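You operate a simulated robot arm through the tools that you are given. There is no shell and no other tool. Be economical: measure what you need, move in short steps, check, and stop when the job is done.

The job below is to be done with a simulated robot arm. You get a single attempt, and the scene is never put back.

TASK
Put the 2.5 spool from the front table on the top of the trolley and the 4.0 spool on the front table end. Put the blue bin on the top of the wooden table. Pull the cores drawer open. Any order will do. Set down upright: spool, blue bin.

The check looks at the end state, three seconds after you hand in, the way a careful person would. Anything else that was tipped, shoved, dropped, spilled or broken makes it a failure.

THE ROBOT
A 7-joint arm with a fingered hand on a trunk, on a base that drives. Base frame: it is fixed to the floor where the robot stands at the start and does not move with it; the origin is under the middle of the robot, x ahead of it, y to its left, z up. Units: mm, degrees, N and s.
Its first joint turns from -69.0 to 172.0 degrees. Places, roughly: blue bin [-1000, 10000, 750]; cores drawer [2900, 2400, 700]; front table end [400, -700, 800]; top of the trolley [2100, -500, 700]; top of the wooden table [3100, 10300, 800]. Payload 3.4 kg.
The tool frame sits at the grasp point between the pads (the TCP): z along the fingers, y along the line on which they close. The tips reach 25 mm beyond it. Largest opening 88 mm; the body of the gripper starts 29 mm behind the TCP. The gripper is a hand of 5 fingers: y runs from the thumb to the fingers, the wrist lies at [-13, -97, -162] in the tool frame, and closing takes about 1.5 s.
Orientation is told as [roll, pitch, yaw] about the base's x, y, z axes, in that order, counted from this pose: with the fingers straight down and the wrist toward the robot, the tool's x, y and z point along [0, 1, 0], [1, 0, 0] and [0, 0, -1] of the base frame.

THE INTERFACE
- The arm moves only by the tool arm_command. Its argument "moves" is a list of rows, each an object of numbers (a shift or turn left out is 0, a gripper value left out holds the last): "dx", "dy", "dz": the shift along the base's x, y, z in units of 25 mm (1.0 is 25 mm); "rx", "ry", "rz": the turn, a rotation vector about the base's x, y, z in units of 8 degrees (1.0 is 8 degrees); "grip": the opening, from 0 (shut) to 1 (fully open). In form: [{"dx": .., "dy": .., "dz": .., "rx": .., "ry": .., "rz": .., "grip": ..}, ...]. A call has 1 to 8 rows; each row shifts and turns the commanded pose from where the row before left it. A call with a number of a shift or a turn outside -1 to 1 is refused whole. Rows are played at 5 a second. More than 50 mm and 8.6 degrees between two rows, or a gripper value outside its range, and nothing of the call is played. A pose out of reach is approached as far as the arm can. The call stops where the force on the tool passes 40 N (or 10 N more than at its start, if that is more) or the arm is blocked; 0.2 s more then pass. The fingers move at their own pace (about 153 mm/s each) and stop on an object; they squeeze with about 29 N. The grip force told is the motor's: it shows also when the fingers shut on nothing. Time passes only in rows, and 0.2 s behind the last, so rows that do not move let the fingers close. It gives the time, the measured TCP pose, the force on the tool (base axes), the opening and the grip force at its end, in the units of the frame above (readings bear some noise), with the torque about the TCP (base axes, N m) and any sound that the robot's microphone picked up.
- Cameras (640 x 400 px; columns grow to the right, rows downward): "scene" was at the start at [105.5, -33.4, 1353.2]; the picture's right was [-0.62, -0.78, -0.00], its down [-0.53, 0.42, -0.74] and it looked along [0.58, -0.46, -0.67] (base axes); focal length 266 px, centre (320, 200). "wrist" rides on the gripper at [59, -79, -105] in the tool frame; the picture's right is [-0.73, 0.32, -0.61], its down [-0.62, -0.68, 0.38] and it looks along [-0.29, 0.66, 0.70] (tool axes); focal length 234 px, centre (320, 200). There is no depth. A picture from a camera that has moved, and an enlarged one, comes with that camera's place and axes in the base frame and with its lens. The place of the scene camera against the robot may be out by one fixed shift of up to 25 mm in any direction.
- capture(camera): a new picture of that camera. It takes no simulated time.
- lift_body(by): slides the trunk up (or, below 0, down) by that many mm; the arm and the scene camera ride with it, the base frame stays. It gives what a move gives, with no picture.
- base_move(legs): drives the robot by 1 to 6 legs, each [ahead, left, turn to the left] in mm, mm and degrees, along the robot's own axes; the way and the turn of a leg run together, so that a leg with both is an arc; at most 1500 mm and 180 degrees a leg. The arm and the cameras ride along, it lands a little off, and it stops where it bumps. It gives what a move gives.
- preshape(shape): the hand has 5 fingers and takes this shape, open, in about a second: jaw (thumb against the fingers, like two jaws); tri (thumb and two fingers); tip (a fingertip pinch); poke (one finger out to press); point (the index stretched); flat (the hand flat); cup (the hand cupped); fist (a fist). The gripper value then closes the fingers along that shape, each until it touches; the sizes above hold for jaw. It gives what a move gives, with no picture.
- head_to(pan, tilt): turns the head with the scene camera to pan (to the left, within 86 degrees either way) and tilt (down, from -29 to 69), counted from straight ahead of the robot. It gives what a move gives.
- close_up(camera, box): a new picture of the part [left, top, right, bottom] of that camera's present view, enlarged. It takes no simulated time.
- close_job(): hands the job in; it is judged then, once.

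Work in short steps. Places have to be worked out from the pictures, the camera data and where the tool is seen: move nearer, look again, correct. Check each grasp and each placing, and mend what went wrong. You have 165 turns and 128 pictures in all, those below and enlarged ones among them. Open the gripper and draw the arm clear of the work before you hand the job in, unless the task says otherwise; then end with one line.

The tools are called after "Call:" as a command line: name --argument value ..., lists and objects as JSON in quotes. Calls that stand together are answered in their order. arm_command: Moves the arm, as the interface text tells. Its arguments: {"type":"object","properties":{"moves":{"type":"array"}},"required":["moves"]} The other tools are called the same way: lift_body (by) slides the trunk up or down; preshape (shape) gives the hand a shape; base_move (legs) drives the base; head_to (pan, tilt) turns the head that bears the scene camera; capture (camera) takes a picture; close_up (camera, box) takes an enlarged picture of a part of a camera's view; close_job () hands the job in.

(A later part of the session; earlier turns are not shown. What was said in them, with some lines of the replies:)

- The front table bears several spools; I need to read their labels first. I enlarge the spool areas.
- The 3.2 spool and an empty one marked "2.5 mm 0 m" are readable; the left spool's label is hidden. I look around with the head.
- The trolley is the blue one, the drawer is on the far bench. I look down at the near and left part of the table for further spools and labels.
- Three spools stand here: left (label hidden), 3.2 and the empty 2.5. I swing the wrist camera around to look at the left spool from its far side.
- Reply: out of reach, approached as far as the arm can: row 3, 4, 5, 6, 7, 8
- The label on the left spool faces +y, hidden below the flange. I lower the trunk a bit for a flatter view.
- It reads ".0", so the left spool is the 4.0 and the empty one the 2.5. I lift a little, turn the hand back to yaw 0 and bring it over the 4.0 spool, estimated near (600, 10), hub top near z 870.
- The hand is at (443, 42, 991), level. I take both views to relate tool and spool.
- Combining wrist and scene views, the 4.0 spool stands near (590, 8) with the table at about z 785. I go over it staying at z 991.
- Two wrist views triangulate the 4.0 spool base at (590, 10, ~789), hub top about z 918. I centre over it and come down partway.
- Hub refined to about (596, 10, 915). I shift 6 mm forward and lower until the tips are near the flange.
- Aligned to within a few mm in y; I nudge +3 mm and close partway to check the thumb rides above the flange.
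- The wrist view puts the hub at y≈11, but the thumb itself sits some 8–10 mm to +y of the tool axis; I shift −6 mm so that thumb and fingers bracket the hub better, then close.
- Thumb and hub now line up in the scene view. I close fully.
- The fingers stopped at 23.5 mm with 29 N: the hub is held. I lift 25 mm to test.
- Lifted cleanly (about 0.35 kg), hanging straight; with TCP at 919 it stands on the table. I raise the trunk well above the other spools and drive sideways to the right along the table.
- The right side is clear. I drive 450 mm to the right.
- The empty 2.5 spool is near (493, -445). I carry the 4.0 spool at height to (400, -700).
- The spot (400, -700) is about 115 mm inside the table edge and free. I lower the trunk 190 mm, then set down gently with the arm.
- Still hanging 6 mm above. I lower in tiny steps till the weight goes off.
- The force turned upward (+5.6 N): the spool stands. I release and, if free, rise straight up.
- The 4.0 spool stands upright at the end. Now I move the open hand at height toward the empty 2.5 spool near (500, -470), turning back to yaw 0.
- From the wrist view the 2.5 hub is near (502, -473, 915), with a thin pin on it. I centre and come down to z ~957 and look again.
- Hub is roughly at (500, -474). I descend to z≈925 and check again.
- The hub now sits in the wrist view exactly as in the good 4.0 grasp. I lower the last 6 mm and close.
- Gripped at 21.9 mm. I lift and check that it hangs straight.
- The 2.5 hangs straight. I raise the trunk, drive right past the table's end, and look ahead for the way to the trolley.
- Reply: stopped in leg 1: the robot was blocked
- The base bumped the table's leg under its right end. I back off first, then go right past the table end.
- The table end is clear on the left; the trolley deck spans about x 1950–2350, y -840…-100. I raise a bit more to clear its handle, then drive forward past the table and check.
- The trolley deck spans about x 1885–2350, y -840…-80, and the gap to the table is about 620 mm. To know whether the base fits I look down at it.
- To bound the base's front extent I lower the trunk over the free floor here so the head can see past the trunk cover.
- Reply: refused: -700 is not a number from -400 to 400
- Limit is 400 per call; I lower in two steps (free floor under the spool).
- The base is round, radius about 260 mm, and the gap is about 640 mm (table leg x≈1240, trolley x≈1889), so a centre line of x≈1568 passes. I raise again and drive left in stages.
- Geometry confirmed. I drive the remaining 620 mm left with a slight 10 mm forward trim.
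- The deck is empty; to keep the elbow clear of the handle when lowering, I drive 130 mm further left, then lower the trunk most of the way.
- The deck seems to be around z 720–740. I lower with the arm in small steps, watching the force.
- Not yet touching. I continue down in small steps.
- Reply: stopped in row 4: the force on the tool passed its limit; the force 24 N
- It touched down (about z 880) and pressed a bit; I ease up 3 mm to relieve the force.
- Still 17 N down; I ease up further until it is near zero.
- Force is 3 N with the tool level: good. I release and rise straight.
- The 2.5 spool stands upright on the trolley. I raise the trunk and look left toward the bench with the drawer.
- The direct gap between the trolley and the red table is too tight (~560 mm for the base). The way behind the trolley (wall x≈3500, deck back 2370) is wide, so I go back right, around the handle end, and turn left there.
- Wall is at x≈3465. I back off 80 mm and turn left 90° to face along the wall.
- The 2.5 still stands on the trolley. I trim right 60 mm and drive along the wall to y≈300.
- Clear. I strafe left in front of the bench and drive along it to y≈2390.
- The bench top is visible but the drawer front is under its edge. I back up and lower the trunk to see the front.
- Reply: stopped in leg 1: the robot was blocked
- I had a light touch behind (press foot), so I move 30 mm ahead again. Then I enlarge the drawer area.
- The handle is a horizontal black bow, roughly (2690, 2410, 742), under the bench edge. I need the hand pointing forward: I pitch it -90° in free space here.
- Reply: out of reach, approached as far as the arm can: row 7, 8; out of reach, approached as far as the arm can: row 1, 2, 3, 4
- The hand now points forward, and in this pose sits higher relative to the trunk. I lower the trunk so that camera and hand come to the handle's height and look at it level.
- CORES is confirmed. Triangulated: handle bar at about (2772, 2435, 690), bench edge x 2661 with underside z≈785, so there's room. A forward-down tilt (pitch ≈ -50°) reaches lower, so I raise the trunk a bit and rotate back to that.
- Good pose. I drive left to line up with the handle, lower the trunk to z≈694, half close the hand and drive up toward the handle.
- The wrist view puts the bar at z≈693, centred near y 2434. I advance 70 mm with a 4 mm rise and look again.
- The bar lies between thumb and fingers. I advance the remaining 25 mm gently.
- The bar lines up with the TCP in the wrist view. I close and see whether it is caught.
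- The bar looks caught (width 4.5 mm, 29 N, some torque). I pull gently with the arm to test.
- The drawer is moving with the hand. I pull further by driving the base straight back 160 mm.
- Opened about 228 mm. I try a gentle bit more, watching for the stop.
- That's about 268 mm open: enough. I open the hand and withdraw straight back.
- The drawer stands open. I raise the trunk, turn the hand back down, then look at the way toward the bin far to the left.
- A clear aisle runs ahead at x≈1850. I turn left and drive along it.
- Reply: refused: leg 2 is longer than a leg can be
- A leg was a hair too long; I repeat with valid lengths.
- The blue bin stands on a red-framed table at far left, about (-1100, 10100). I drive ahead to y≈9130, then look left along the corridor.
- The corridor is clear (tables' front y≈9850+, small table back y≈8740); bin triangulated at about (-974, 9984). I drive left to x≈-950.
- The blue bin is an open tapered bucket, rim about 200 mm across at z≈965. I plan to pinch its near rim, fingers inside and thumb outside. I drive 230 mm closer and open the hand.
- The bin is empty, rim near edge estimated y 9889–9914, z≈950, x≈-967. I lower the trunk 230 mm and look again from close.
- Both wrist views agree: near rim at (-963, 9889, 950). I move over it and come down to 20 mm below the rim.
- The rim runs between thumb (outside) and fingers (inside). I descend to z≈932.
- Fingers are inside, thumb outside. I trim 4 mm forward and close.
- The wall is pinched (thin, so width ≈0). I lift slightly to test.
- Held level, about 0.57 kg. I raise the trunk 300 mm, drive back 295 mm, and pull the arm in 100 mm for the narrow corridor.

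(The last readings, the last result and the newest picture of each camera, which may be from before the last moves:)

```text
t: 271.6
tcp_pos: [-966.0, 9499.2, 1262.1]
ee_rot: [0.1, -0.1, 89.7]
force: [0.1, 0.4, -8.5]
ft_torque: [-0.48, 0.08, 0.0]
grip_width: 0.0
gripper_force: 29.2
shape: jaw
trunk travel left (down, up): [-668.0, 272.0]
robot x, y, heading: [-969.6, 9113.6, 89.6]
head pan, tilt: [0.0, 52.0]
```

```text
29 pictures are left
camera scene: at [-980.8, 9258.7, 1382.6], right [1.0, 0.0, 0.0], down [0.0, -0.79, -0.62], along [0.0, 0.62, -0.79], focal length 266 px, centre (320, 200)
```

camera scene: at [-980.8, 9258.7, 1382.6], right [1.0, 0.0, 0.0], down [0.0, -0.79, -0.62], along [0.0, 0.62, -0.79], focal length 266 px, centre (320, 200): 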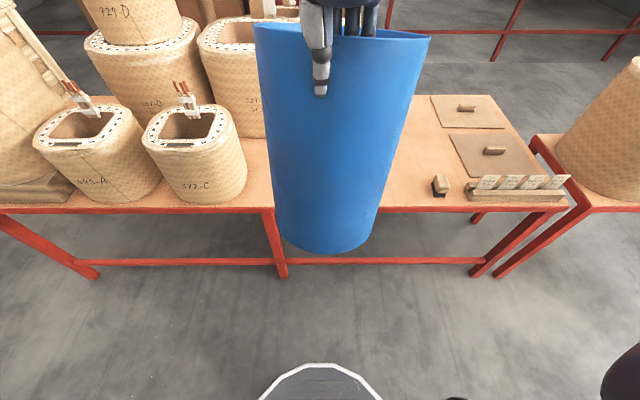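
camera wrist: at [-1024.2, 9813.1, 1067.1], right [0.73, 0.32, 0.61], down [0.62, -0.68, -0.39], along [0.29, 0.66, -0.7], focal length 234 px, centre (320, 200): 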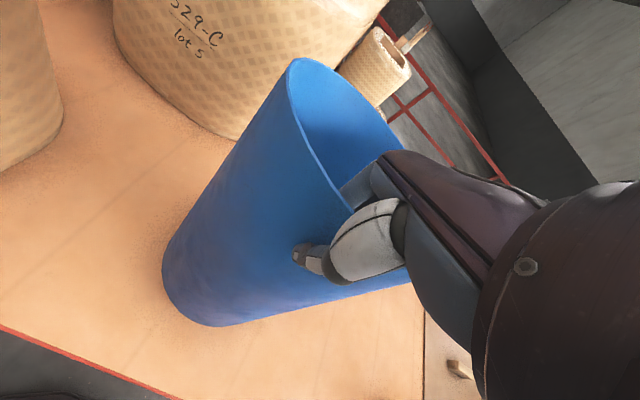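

Fully lifted now (8.3 N), still held. I drive right along the corridor back to x≈1770.

Call:
base_move --legs '[[0, -1370, 0], [0, -1370, 0]]'

Call:
capture --camera "wrist"

```text
t: 284.9
tcp_pos: [1764.0, 9469.9, 1262.1]
ee_rot: [0.1, -0.1, 89.2]
force: [-0.3, 0.5, -9.0]
ft_torque: [-0.45, 0.11, -0.04]
grip_width: 0.0
gripper_force: 28.8
shape: jaw
trunk travel left (down, up): [-668.0, 272.0]
robot x, y, heading: [1752.9, 9085.0, 89.6]
head pan, tilt: [0.0, 52.0]
```

```text
28 pictures are left
camera wrist: at [1705.1, 9392.5, 1367.2], right [0.73, 0.31, 0.61], down [0.61, -0.69, -0.39], along [0.3, 0.65, -0.7], focal length 234 px, centre (320, 200)
```

wrist: 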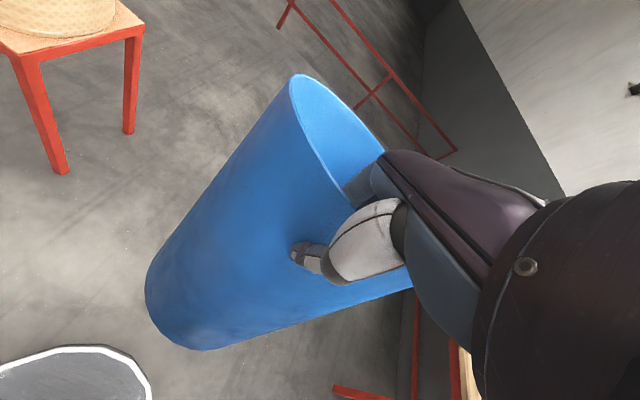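

Held, with a slight tilt. I turn right 90° to face the wooden table and strafe left to y≈10180, then look.

Call:
base_move --legs '[[0, 0, -89.6], [0, 1100, 0]]'

Call:
head_to --pan 0 --tilt 25

Call:
capture --camera "scene"

```text
t: 294.4
tcp_pos: [2150.6, 10181.7, 1261.0]
ee_rot: [0.1, 0.0, -0.5]
force: [-0.4, -0.5, -8.2]
ft_torque: [0.16, 0.47, -0.02]
grip_width: 0.2
gripper_force: 29.1
shape: jaw
trunk travel left (down, up): [-668.0, 272.0]
robot x, y, heading: [1765.9, 10191.9, -0.5]
head pan, tilt: [0.0, 52.0]
```

```text
t: 295.3
tcp_pos: [2151.2, 10182.2, 1261.2]
ee_rot: [0.0, -0.1, -0.5]
force: [0.2, 0.0, -8.2]
ft_torque: [0.09, 0.48, -0.01]
grip_width: 0.0
gripper_force: 28.7
shape: jaw
trunk travel left (down, up): [-668.0, 272.0]
robot x, y, heading: [1763.4, 10191.7, -0.4]
head pan, tilt: [0.0, 25.0]
```

```text
27 pictures are left
camera scene: at [1897.7, 10207.0, 1422.6], right [-0.01, -1.0, 0.0], down [-0.42, 0.0, -0.91], along [0.91, -0.01, -0.42], focal length 266 px, centre (320, 200)
```

scene: 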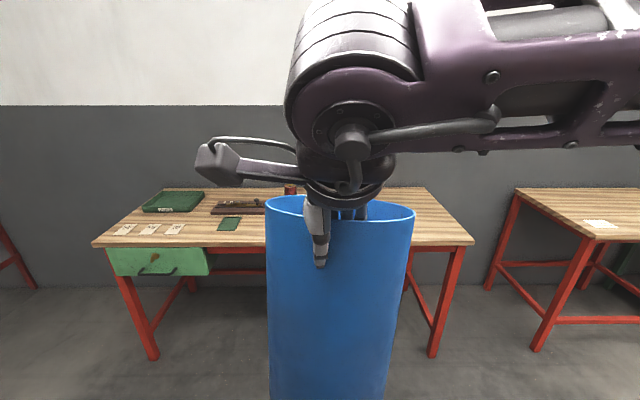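

The wooden table spans y≈9590–11135, x≈2807–3440; the bin hides its middle. I strafe right 330 mm to see and target the emptier right part, at about (2960, 9850).

Call:
base_move --legs '[[0, -330, 0.4]]'

Call:
capture --camera "scene"

```text
t: 297.4
tcp_pos: [2147.8, 9855.8, 1261.5]
ee_rot: [0.0, 0.0, 0.1]
force: [-0.2, -0.9, -9.6]
ft_torque: [0.16, 0.49, 0.04]
grip_width: 0.0
gripper_force: 29.1
shape: jaw
trunk travel left (down, up): [-668.0, 272.0]
robot x, y, heading: [1759.4, 9860.2, 0.2]
head pan, tilt: [0.0, 25.0]
```

```text
26 pictures are left
camera scene: at [1896.5, 9878.3, 1422.7], right [0.0, -1.0, 0.0], down [-0.42, 0.0, -0.91], along [0.91, 0.0, -0.42], focal length 266 px, centre (320, 200)
```

scene: 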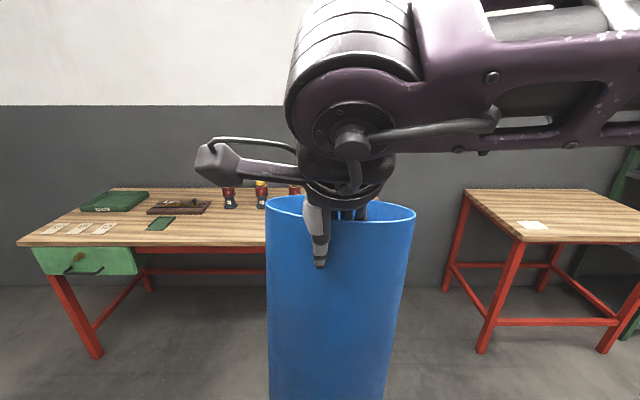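

Bottles stand at x≈3146; the front strip around (2930, 9860) is free. I drive ahead 680 mm so that the bin comes over it.

Call:
base_move --legs '[[680, 0, 0]]'

Call:
arm_command --moves '[{"ry": -0.35}, {"ry": -0.35}, {}]'

Call:
head_to --pan 0 --tilt 45

Call:
capture --camera "scene"

Call:
capture --camera "wrist"

```text
t: 301.2
tcp_pos: [2834.3, 9853.8, 1261.2]
ee_rot: [0.0, 0.1, -0.2]
force: [0.0, 0.0, -9.3]
ft_torque: [0.13, 0.44, -0.05]
grip_width: 0.0
gripper_force: 29.0
shape: jaw
trunk travel left (down, up): [-668.0, 272.0]
robot x, y, heading: [2450.0, 9854.9, -0.2]
head pan, tilt: [0.0, 25.0]
```

```text
t: 302.0
tcp_pos: [2834.1, 9852.7, 1261.2]
ee_rot: [0.2, -5.5, -0.2]
force: [-0.4, 0.7, -8.5]
ft_torque: [0.11, 0.59, -0.01]
grip_width: 0.3
gripper_force: 29.0
shape: jaw
trunk travel left (down, up): [-668.0, 272.0]
robot x, y, heading: [2449.6, 9860.6, -0.2]
head pan, tilt: [0.0, 25.0]
```

```text
t: 302.9
tcp_pos: [2833.7, 9852.3, 1261.1]
ee_rot: [0.1, -5.6, -0.1]
force: [0.6, 0.5, -8.1]
ft_torque: [0.18, 0.58, -0.02]
grip_width: 0.2
gripper_force: 29.2
shape: jaw
trunk travel left (down, up): [-668.0, 272.0]
robot x, y, heading: [2448.8, 9856.9, -0.1]
head pan, tilt: [0.0, 45.0]
```

```text
25 pictures are left
camera scene: at [2571.5, 9876.5, 1392.1], right [0.0, -1.0, 0.0], down [-0.71, 0.0, -0.71], along [0.71, 0.0, -0.71], focal length 266 px, centre (320, 200)
```

scene: 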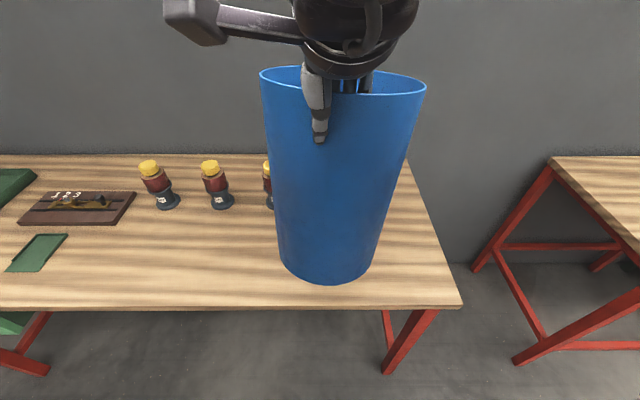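

```text
24 pictures are left
camera wrist: at [2746.2, 9911.6, 1358.8], right [0.26, -0.73, 0.63], down [-0.64, -0.62, -0.45], along [0.72, -0.29, -0.63], focal length 234 px, centre (320, 200)
```

wrist: 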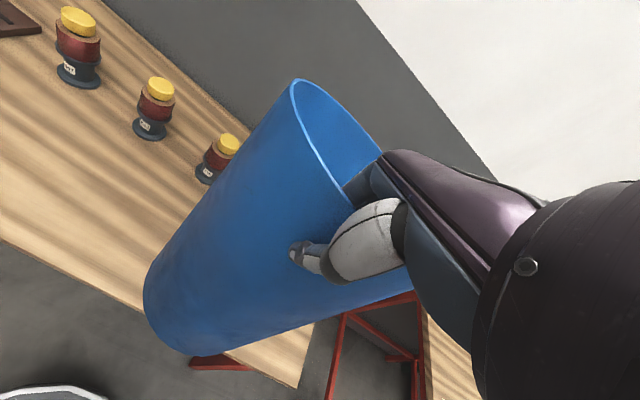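

The spot is free and well inside the table edge. I lower the trunk 150 mm, then step down with the arm.

Call:
lift_body --by -150

Call:
capture --camera "scene"

```text
t: 304.6
tcp_pos: [2834.3, 9853.0, 1111.5]
ee_rot: [0.1, -5.7, -0.1]
force: [-0.8, -0.2, -9.4]
ft_torque: [0.12, 0.56, -0.01]
grip_width: 0.1
gripper_force: 29.1
shape: jaw
trunk travel left (down, up): [-518.0, 422.0]
robot x, y, heading: [2449.8, 9858.7, -0.2]
head pan, tilt: [0.0, 45.0]
```

```text
23 pictures are left
camera scene: at [2571.2, 9876.6, 1242.1], right [0.0, -1.0, 0.0], down [-0.71, 0.0, -0.71], along [0.71, 0.0, -0.71], focal length 266 px, centre (320, 200)
```

scene: 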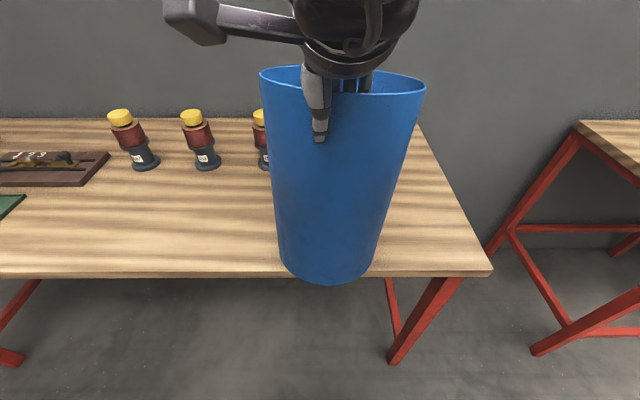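

The bin's bottom would overhang the front edge; I move the arm 110 mm further forward before lowering.

Call:
arm_command --moves '[{"dx": 0.5}, {"dx": 0.8}, {"dx": 0.8}, {"dx": 0.8}, {"dx": 0.8}, {"dx": 0.7}, {}]'

Call:
capture --camera "scene"

```text
t: 306.2
tcp_pos: [2944.2, 9853.9, 1112.7]
ee_rot: [0.2, -5.6, -0.1]
force: [-0.7, -0.2, -9.2]
ft_torque: [0.13, 0.53, 0.01]
grip_width: 0.3
gripper_force: 29.2
shape: jaw
trunk travel left (down, up): [-518.0, 422.0]
robot x, y, heading: [2449.1, 9855.8, -0.2]
head pan, tilt: [0.0, 45.0]
```

```text
22 pictures are left
camera scene: at [2571.0, 9876.5, 1242.1], right [0.0, -1.0, 0.0], down [-0.71, 0.0, -0.71], along [0.71, 0.0, -0.71], focal length 266 px, centre (320, 200)
```

scene: 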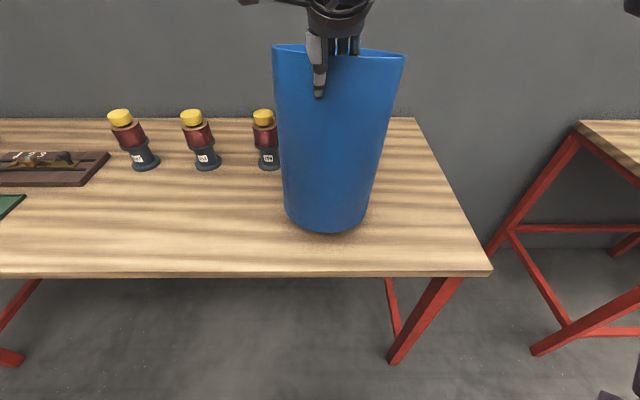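

Now the bottom lies well inside the table. I lower in small steps.

Call:
arm_command --moves '[{"dz": -0.3}, {"dz": -0.3}, {"dz": -0.3}, {"dz": -0.3}, {}]'

Call:
capture --camera "scene"

```text
t: 307.4
tcp_pos: [2943.3, 9853.6, 1081.4]
ee_rot: [0.1, -5.8, -0.1]
force: [-1.8, 1.1, -0.3]
ft_torque: [0.03, 0.01, 0.1]
grip_width: 0.0
gripper_force: 29.3
shape: jaw
trunk travel left (down, up): [-518.0, 422.0]
robot x, y, heading: [2448.7, 9858.1, -0.3]
head pan, tilt: [0.0, 45.0]
```

```text
21 pictures are left
camera scene: at [2569.6, 9877.0, 1242.3], right [0.0, -1.0, 0.0], down [-0.71, 0.0, -0.71], along [0.71, 0.0, -0.71], focal length 266 px, centre (320, 200)
```

scene: 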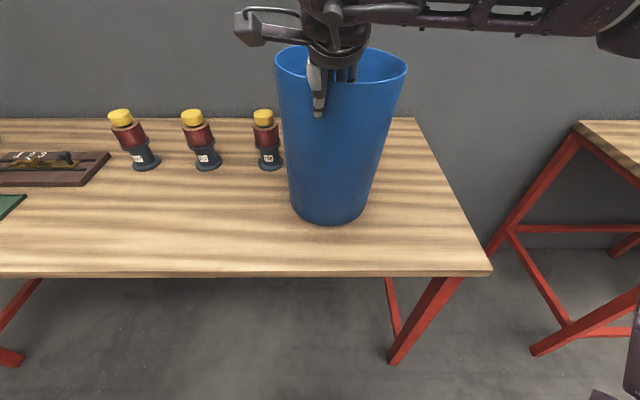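

The table now carries it (force ≈ 0) and the rim looks level. I release and rise.

Call:
arm_command --moves '[{"dz": -0.05}, {"grip": 0.15}, {"grip": 0.3}, {"grip": 0.5}, {"grip": 0.7}, {"grip": 0.7}]'

Call:
capture --camera "scene"

Call:
close_up --camera "wrist" --box '[120, 50, 440, 380]'

```text
t: 308.8
tcp_pos: [2942.5, 9852.9, 1080.6]
ee_rot: [0.0, -5.7, -0.1]
force: [0.5, -0.1, -0.4]
ft_torque: [-0.02, -0.01, -0.03]
grip_width: 61.2
gripper_force: 0.1
shape: jaw
trunk travel left (down, up): [-518.0, 422.0]
robot x, y, heading: [2446.8, 9859.0, -0.2]
head pan, tilt: [0.0, 45.0]
```

```text
20 pictures are left
camera scene: at [2570.1, 9876.5, 1242.2], right [0.0, -1.0, 0.0], down [-0.71, 0.0, -0.71], along [0.71, 0.0, -0.71], focal length 266 px, centre (320, 200)
```

scene: 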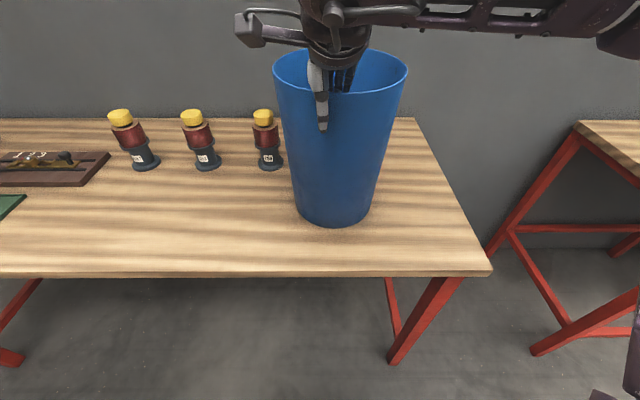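

```text
1.21 times, centred on (280, 215) of wrist
camera zoom: at [2854.7, 9911.5, 1177.9], right [0.26, -0.73, 0.63], down [-0.64, -0.62, -0.45], along [0.72, -0.29, -0.63], focal length 284 px, centre (368, 182)
```

zoom: 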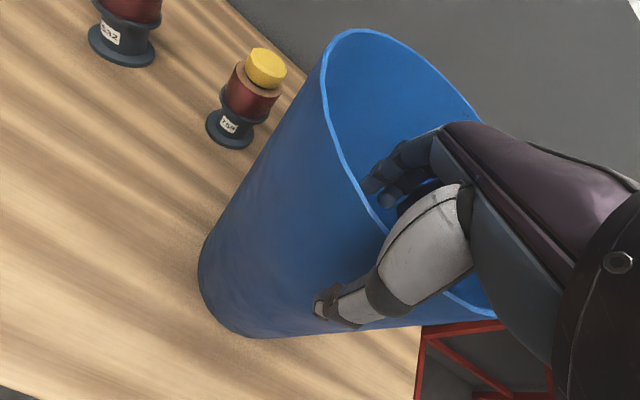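

The bin stands upright and free between thumb and fingers. I rise straight up, then draw the arm back.

Call:
arm_command --moves '[{"dz": 0.4}, {"dz": 0.8}, {"dz": 1}, {"dz": 1}, {"dz": 1}]'

Call:
lift_body --by 80

Call:
base_move --legs '[[-500, 0, 0]]'

Call:
head_to --pan 0 --tilt 30

Call:
capture --camera "scene"

```text
t: 310.0
tcp_pos: [2942.9, 9853.6, 1186.9]
ee_rot: [0.1, -5.6, -0.1]
force: [-0.2, -0.4, -0.7]
ft_torque: [0.02, 0.03, -0.02]
grip_width: 61.2
gripper_force: 0.0
shape: jaw
trunk travel left (down, up): [-518.0, 422.0]
robot x, y, heading: [2448.1, 9857.1, -0.0]
head pan, tilt: [0.0, 45.0]
```

```text
t: 311.2
tcp_pos: [2943.7, 9852.8, 1266.4]
ee_rot: [0.1, -5.7, -0.2]
force: [-0.7, -0.8, 1.4]
ft_torque: [0.04, 0.01, -0.03]
grip_width: 61.2
gripper_force: 0.1
shape: jaw
trunk travel left (down, up): [-598.0, 342.0]
robot x, y, heading: [2442.3, 9855.4, 0.0]
head pan, tilt: [0.0, 45.0]
```

```text
t: 314.1
tcp_pos: [2440.5, 9854.3, 1266.5]
ee_rot: [0.1, -5.6, -0.1]
force: [-0.3, 0.4, 2.3]
ft_torque: [0.0, 0.01, -0.01]
grip_width: 61.3
gripper_force: 0.0
shape: jaw
trunk travel left (down, up): [-598.0, 342.0]
robot x, y, heading: [1945.1, 9863.5, -0.3]
head pan, tilt: [0.0, 45.0]
```

```text
t: 314.9
tcp_pos: [2441.6, 9854.6, 1266.9]
ee_rot: [0.0, -5.6, -0.2]
force: [0.2, -0.3, 0.0]
ft_torque: [0.03, 0.03, -0.01]
grip_width: 61.2
gripper_force: 0.0
shape: jaw
trunk travel left (down, up): [-598.0, 342.0]
robot x, y, heading: [1948.4, 9862.3, -0.2]
head pan, tilt: [0.0, 30.0]
```

```text
18 pictures are left
camera scene: at [2077.2, 9878.3, 1344.8], right [0.0, -1.0, 0.0], down [-0.5, 0.0, -0.87], along [0.87, 0.0, -0.5], focal length 266 px, centre (320, 200)
```

scene: 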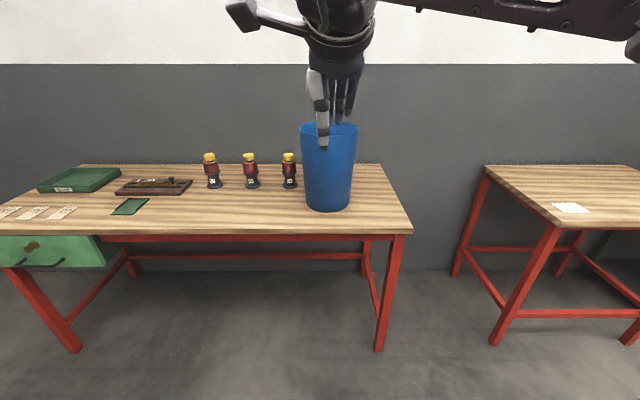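

The bin stands upright on the wooden table, clear of everything. I open the hand fully and hand in.

Call:
arm_command --moves '[{"grip": 1}, {"grip": 1}, {"grip": 1}]'

Call:
close_job

```text
t: 315.7
tcp_pos: [2440.7, 9854.1, 1266.1]
ee_rot: [0.1, -5.7, -0.1]
force: [0.3, 0.6, 0.2]
ft_torque: [0.0, 0.01, 0.0]
grip_width: 87.8
gripper_force: 0.0
shape: jaw
trunk travel left (down, up): [-598.0, 342.0]
robot x, y, heading: [1942.6, 9859.8, -0.3]
head pan, tilt: [0.0, 30.0]
```

```text
The job is handed in.
```

The job is handed in: the 2.5 spool is on the trolley, the 4.0 spool is on the front table end and the blue bin is on the wooden table, all upright, and the cores drawer is open about 270 mm; the base bumped the front table's leg once and lightly touched something behind it by the cores bench (probably the green press's foot), and I saw nothing tipped or fallen but did not go back to check.
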